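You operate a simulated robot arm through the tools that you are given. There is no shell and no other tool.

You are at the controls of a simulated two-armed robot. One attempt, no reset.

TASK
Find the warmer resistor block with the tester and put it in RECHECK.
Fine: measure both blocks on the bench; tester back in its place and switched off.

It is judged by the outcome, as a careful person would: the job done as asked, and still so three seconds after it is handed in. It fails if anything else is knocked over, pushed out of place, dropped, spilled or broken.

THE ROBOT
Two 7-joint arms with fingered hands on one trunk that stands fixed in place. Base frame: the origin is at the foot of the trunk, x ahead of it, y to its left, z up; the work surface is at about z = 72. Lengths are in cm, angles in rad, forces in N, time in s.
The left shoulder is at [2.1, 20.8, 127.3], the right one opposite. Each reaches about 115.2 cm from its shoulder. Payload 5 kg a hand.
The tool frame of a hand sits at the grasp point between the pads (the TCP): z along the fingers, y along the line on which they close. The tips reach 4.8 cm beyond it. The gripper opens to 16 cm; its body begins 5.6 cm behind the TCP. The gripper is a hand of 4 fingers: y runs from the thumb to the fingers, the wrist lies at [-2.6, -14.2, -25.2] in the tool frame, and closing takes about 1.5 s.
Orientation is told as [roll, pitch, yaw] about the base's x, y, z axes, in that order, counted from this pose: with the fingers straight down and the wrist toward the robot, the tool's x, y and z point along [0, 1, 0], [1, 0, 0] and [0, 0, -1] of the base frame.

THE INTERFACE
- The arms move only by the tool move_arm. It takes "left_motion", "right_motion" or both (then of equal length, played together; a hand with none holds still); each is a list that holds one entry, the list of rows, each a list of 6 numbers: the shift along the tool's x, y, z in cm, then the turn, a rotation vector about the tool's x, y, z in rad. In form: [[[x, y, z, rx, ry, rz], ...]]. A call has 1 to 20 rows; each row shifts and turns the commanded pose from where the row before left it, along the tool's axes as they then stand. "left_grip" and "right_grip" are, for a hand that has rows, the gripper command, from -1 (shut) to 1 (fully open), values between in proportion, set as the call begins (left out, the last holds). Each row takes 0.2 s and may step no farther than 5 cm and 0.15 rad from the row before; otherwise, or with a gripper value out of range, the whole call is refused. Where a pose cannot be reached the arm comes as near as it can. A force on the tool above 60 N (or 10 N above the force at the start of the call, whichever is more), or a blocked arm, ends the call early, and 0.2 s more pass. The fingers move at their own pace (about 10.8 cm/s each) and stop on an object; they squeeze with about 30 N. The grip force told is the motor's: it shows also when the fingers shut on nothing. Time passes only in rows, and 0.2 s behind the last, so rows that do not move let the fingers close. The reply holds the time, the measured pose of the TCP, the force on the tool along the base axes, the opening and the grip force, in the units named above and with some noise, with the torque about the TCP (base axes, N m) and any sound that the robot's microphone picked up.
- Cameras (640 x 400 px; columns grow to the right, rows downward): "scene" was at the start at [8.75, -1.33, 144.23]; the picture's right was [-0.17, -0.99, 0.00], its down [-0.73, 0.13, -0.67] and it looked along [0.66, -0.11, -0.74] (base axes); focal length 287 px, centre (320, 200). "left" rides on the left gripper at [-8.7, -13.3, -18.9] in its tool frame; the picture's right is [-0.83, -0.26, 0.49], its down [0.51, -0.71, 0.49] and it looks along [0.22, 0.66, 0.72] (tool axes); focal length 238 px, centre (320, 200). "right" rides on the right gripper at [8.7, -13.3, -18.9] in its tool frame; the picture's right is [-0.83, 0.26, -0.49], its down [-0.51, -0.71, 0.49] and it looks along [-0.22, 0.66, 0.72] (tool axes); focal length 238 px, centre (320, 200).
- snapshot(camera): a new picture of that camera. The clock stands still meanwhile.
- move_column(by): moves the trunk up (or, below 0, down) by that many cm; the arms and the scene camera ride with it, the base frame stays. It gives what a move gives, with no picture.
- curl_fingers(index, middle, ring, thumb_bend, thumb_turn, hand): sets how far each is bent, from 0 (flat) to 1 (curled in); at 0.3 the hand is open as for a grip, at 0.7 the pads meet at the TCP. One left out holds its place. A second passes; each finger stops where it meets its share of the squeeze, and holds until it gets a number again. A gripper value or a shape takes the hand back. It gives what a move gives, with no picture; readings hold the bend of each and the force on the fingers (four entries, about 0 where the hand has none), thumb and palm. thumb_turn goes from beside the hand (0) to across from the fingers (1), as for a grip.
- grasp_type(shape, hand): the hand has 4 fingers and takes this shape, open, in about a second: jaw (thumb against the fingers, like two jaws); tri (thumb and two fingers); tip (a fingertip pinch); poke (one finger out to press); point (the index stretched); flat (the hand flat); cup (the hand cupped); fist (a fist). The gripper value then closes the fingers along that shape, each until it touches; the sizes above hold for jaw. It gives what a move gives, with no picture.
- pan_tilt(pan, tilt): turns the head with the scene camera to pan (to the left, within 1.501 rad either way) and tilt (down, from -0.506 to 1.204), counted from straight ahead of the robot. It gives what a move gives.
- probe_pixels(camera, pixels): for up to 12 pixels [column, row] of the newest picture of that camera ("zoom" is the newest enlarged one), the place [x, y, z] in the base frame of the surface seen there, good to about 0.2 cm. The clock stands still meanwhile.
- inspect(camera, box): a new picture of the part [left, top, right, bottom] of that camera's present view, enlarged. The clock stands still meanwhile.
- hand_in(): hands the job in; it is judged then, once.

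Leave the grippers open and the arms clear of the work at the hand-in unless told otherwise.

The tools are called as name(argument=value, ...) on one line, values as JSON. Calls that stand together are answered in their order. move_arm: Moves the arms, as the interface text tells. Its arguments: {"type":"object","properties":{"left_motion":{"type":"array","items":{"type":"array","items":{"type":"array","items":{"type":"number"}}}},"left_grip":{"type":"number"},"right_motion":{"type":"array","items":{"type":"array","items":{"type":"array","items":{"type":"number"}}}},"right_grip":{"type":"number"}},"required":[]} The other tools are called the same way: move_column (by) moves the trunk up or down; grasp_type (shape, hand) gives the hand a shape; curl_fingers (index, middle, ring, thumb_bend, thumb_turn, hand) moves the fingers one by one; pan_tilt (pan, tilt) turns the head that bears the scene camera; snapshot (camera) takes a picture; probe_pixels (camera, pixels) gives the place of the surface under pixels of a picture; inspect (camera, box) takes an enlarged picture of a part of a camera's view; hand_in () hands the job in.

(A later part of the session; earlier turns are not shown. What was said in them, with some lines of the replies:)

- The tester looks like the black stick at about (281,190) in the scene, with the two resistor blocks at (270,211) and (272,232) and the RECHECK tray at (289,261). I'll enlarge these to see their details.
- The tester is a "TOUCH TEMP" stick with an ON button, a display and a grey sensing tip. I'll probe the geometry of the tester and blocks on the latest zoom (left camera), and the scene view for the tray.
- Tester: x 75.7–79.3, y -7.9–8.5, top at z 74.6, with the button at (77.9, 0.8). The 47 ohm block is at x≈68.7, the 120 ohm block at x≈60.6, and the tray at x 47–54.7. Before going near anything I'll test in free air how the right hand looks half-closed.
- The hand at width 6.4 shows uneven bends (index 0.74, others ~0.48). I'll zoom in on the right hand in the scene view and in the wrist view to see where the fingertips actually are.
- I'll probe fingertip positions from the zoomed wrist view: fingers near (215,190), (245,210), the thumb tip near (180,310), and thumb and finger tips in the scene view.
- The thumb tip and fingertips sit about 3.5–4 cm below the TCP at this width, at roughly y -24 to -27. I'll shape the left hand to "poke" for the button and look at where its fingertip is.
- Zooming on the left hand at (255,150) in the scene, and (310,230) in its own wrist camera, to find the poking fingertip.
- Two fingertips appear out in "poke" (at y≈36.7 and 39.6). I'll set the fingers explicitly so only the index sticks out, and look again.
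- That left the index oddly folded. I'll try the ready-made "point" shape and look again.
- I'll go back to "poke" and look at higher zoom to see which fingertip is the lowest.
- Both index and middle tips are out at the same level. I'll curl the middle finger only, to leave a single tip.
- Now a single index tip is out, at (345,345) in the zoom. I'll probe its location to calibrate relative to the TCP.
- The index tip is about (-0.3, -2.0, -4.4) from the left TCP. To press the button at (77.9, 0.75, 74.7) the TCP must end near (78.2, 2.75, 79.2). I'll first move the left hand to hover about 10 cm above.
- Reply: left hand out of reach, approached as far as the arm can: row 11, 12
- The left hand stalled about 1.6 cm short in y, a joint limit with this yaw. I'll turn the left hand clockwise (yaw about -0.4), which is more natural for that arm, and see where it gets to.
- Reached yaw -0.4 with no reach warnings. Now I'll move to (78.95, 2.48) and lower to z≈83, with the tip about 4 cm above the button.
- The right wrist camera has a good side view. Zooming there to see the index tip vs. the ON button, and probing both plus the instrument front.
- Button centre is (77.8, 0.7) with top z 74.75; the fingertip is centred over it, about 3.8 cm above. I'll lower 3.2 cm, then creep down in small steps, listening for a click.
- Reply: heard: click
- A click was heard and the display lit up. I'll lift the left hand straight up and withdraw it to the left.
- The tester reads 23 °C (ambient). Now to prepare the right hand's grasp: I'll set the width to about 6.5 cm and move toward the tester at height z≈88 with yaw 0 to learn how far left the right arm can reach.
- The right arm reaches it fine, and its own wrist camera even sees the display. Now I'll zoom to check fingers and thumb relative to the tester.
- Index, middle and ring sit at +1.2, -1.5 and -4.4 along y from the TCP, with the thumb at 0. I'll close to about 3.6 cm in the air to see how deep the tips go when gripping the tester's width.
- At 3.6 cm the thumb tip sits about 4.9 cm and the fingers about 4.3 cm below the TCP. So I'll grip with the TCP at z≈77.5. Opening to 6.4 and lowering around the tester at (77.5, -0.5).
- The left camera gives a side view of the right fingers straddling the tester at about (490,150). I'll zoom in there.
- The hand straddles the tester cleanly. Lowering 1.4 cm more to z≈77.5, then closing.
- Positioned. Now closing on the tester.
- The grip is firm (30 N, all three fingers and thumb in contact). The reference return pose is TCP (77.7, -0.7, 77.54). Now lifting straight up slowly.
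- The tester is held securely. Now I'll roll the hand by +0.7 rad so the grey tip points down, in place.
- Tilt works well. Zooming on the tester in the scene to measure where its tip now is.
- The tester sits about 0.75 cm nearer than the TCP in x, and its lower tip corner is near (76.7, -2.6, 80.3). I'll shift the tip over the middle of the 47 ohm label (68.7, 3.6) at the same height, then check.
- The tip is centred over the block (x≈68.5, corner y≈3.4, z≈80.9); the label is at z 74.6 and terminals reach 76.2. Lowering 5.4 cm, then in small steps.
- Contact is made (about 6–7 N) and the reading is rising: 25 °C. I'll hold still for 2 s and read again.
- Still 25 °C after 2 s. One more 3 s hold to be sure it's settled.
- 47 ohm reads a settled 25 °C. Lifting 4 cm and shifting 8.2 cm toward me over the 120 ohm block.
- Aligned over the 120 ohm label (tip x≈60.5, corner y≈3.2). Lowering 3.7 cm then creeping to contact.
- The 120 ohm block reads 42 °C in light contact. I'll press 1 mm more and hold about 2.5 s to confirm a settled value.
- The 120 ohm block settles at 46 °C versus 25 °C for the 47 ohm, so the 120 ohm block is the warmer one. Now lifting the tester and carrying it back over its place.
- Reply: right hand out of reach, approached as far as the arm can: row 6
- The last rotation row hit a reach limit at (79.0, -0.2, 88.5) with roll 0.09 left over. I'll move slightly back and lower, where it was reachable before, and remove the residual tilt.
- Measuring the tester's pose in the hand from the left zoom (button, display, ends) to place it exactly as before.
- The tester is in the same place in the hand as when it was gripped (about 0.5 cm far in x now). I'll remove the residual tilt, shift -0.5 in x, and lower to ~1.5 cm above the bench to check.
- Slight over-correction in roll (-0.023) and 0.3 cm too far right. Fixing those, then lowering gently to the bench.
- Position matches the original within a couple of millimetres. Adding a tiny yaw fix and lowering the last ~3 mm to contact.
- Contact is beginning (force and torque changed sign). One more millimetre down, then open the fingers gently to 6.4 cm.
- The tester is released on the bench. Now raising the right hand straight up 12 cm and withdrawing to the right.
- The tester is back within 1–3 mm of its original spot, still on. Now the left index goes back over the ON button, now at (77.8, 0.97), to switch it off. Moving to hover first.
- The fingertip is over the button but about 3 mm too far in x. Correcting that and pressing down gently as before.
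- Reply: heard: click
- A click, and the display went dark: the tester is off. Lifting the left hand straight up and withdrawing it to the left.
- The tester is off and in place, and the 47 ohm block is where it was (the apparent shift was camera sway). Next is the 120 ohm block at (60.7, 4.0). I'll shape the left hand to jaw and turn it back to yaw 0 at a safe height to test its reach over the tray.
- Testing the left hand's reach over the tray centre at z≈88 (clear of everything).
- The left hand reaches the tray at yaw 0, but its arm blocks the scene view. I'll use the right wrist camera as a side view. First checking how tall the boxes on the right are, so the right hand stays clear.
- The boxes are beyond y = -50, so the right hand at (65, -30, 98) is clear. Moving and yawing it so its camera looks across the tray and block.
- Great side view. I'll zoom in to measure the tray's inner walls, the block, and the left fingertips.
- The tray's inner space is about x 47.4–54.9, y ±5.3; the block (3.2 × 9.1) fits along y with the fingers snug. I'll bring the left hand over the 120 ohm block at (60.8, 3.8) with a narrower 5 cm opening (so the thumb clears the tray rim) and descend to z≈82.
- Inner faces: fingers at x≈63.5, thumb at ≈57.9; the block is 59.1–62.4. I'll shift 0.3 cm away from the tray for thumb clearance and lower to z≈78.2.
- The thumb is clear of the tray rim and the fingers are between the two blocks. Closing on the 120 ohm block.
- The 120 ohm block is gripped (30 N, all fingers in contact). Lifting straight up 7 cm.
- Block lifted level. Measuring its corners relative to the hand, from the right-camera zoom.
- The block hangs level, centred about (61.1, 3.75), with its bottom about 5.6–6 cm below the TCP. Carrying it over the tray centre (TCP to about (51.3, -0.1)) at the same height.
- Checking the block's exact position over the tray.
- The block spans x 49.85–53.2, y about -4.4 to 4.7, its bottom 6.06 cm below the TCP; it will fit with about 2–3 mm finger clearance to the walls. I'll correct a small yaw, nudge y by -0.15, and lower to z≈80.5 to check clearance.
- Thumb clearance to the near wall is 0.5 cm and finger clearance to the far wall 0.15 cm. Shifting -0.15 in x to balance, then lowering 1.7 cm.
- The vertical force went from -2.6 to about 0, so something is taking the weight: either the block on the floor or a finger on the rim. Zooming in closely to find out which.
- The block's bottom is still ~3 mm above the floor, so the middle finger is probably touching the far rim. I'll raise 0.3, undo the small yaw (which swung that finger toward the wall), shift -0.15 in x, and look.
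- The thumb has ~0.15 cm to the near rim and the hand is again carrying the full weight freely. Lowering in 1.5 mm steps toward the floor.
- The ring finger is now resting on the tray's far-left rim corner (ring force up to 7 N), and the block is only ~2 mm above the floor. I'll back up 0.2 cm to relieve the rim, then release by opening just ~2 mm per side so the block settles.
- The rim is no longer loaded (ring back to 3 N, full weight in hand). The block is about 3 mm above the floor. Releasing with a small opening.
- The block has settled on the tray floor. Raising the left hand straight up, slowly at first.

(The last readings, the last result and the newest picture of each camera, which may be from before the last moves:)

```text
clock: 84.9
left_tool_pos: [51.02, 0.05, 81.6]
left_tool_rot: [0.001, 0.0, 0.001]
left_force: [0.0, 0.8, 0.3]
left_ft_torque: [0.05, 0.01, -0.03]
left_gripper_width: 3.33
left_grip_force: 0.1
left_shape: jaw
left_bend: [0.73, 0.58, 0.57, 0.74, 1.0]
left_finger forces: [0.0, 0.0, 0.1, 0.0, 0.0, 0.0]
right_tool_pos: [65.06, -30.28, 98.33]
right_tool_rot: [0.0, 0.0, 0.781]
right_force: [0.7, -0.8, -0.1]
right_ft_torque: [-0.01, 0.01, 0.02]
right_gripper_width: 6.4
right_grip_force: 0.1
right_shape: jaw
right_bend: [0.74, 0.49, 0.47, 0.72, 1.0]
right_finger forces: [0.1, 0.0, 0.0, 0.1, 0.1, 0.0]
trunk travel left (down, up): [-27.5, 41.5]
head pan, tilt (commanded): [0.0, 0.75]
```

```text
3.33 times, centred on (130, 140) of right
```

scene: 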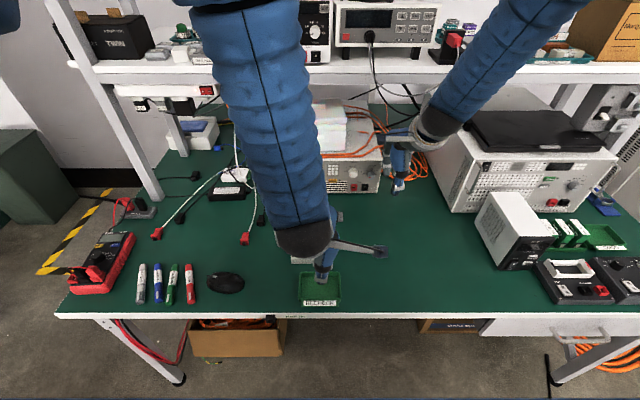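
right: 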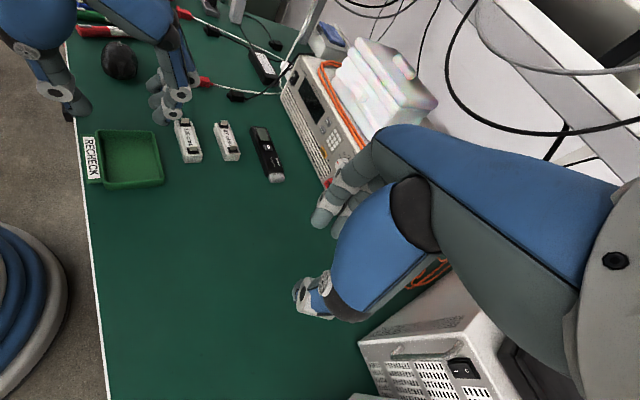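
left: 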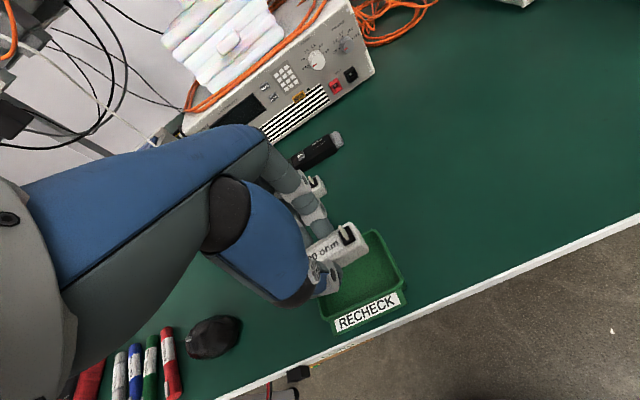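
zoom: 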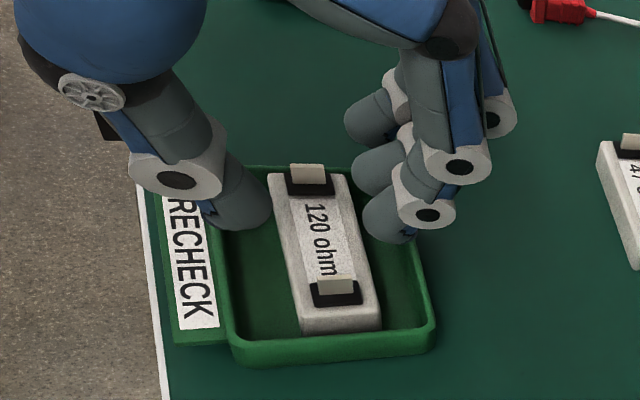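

The block stays in the tray and the hand is clear. Raising further and withdrawing the left arm up and to the left, opening the hand.

move_arm(left_motion=[[[0, 0, -3, 0, 0, 0], [0, 0, -4, 0, 0, 0], [0, 0, -4, 0, 0, 0], [2, 1, -4, 0, 0, 0], [4, 1.5, -2, 0, 0, 0], [4, 2, -1, 0, 0, 0], [4, 2, 0, 0, 0, 0], [4, 2, 0, 0, 0, 0], [4, 2, 0, 0, 0, 0], [4, 2, 0, 0, 0, 0], [4, 2, 0, 0, 0, 0], [4, 2, 0, 0, 0, 0], [0, 0, 0, 0, 0, 0]]])

move_arm(left_motion=[[[0, 0, 0, 0, 0, 0], [0, 0, 0, 0, 0, 0], [0, 0, 0, 0, 0, 0], [0, 0, 0, 0, 0, 0], [0, 0, 0, 0, 0, 0], [0, 0, 0, 0, 0, 0], [0, 0, 0, 0, 0, 0]]], right_motion=[[[0, 0, -1, 0, 0, 0.13], [0, 0, -1, 0, 0, 0.13], [0, 0, -1, 0, 0, 0.13], [0, 0, -1, 0, 0, 0.13], [0, 0, -1, 0, 0, 0.13], [0, 0, 0, 0, 0, 0.13], [0, 0, 0, 0, 0, 0]]], left_grip=1, right_grip=1)

snapshot(camera="scene")

inspect(camera="scene", box=[270, 195, 370, 315])

```text
clock: 87.7
left_tool_pos: [67.72, 34.03, 99.52]
left_tool_rot: [0.004, 0.001, 0.001]
left_force: [0.1, -0.6, 0.8]
left_ft_torque: [0.11, -0.03, 0.03]
left_gripper_width: 3.37
left_grip_force: 0.0
left_shape: jaw
left_bend: [0.73, 0.58, 0.57, 0.74, 1.0]
left_finger forces: [0.0, 0.0, 0.2, 0.0, 0.0, 0.0]
right_tool_pos: [65.02, -30.29, 98.14]
right_tool_rot: [0.002, 0.0, 0.78]
right_force: [0.2, -1.3, 0.1]
right_ft_torque: [0.09, -0.03, 0.02]
right_gripper_width: 6.39
right_grip_force: 0.0
right_shape: jaw
right_bend: [0.74, 0.49, 0.47, 0.72, 1.0]
right_finger forces: [0.0, 0.0, 0.0, 0.0, 0.0, 0.0]
trunk travel left (down, up): [-27.5, 41.5]
head pan, tilt (commanded): [0.0, 0.75]
```

```text
clock: 89.3
left_tool_pos: [67.7, 33.99, 99.38]
left_tool_rot: [-0.001, 0.0, 0.0]
left_force: [-0.1, 0.3, 0.4]
left_ft_torque: [0.06, -0.01, 0.02]
left_gripper_width: 15.97
left_grip_force: 0.0
left_shape: jaw
left_bend: [0.3, 0.3, 0.3, 0.3, 0.98]
left_finger forces: [0.0, 0.0, 0.1, 0.0, 0.0, 0.0]
right_tool_pos: [64.85, -30.4, 103.08]
right_tool_rot: [0.001, 0.0, -0.002]
right_force: [-0.6, -0.3, -0.1]
right_ft_torque: [0.07, -0.03, 0.04]
right_gripper_width: 15.97
right_grip_force: 0.1
right_shape: jaw
right_bend: [0.3, 0.3, 0.3, 0.3, 0.98]
right_finger forces: [0.0, 0.0, 0.1, 0.1, 0.0, 0.0]
trunk travel left (down, up): [-27.5, 41.5]
head pan, tilt (commanded): [0.0, 0.75]
```

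```text
taken
```

scene: 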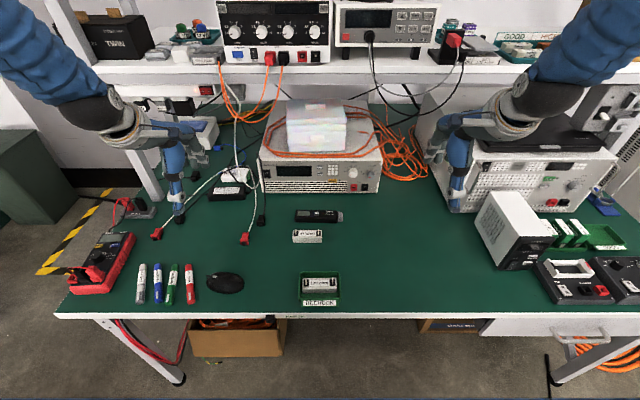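

```text
3.33 times, centred on (320, 255) of scene
```

zoom: 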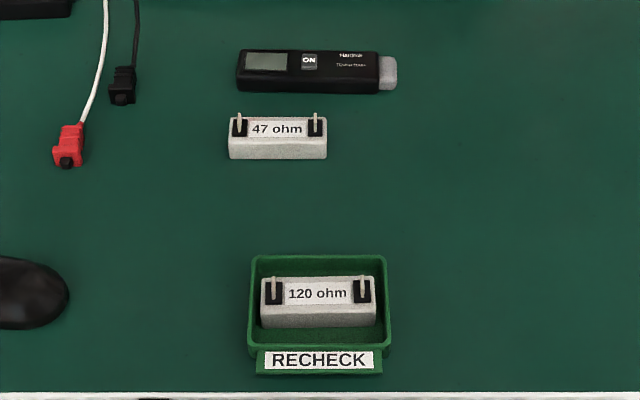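

Everything looks right: the 120 ohm block is in RECHECK, the 47 ohm block is on the bench, and the tester is dark and back in place. One last check that the tray, tester and 47 ohm block coordinates match the start.

probe_pixels(camera="zoom", pixels=[[252, 262], [386, 262], [250, 345], [390, 342], [318, 310], [318, 325], [309, 59], [266, 61], [278, 129], [232, 155], [325, 155], [388, 72]])

inspect(camera="scene", box=[280, 195, 360, 245])

```text
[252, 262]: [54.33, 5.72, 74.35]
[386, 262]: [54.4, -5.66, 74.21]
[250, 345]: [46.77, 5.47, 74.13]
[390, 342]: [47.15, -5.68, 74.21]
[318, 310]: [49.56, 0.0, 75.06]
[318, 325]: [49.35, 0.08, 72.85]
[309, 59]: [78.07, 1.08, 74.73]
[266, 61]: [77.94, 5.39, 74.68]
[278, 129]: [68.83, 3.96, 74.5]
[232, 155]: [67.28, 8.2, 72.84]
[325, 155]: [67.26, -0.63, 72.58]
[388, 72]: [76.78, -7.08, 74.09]
```

```text
8.00 times, centred on (320, 220) of scene
```

zoom: 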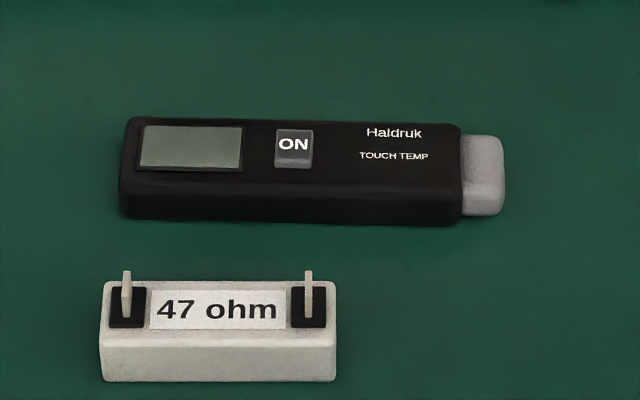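

The tray, the 47 ohm block and the tester all sit within a few millimetres of where they started. The tester is off, the 120 ohm block (46 °C against 25 °C) is in RECHECK, and both hands are open and clear. Handing in.

hand_in()

```text
The job is handed in.
```

The 120 ohm block is the warmer one, and it is now in RECHECK. I measured both blocks on the bench with the touch tester. The 120 ohm block read 46 °C and the 47 ohm block read 25 °C.

- **Tester:** it is switched off and back in its place, about 3 mm from where it started and turned very slightly.
- **Other items:** the 47 ohm block and the tray stayed where they were.
- **Placing the block:** the fingers were a tight fit inside the tray and touched its far rim lightly. I let the block go about 3 mm above the tray floor, and it settled flat.
- **Arms:** both hands are open and clear of the work.
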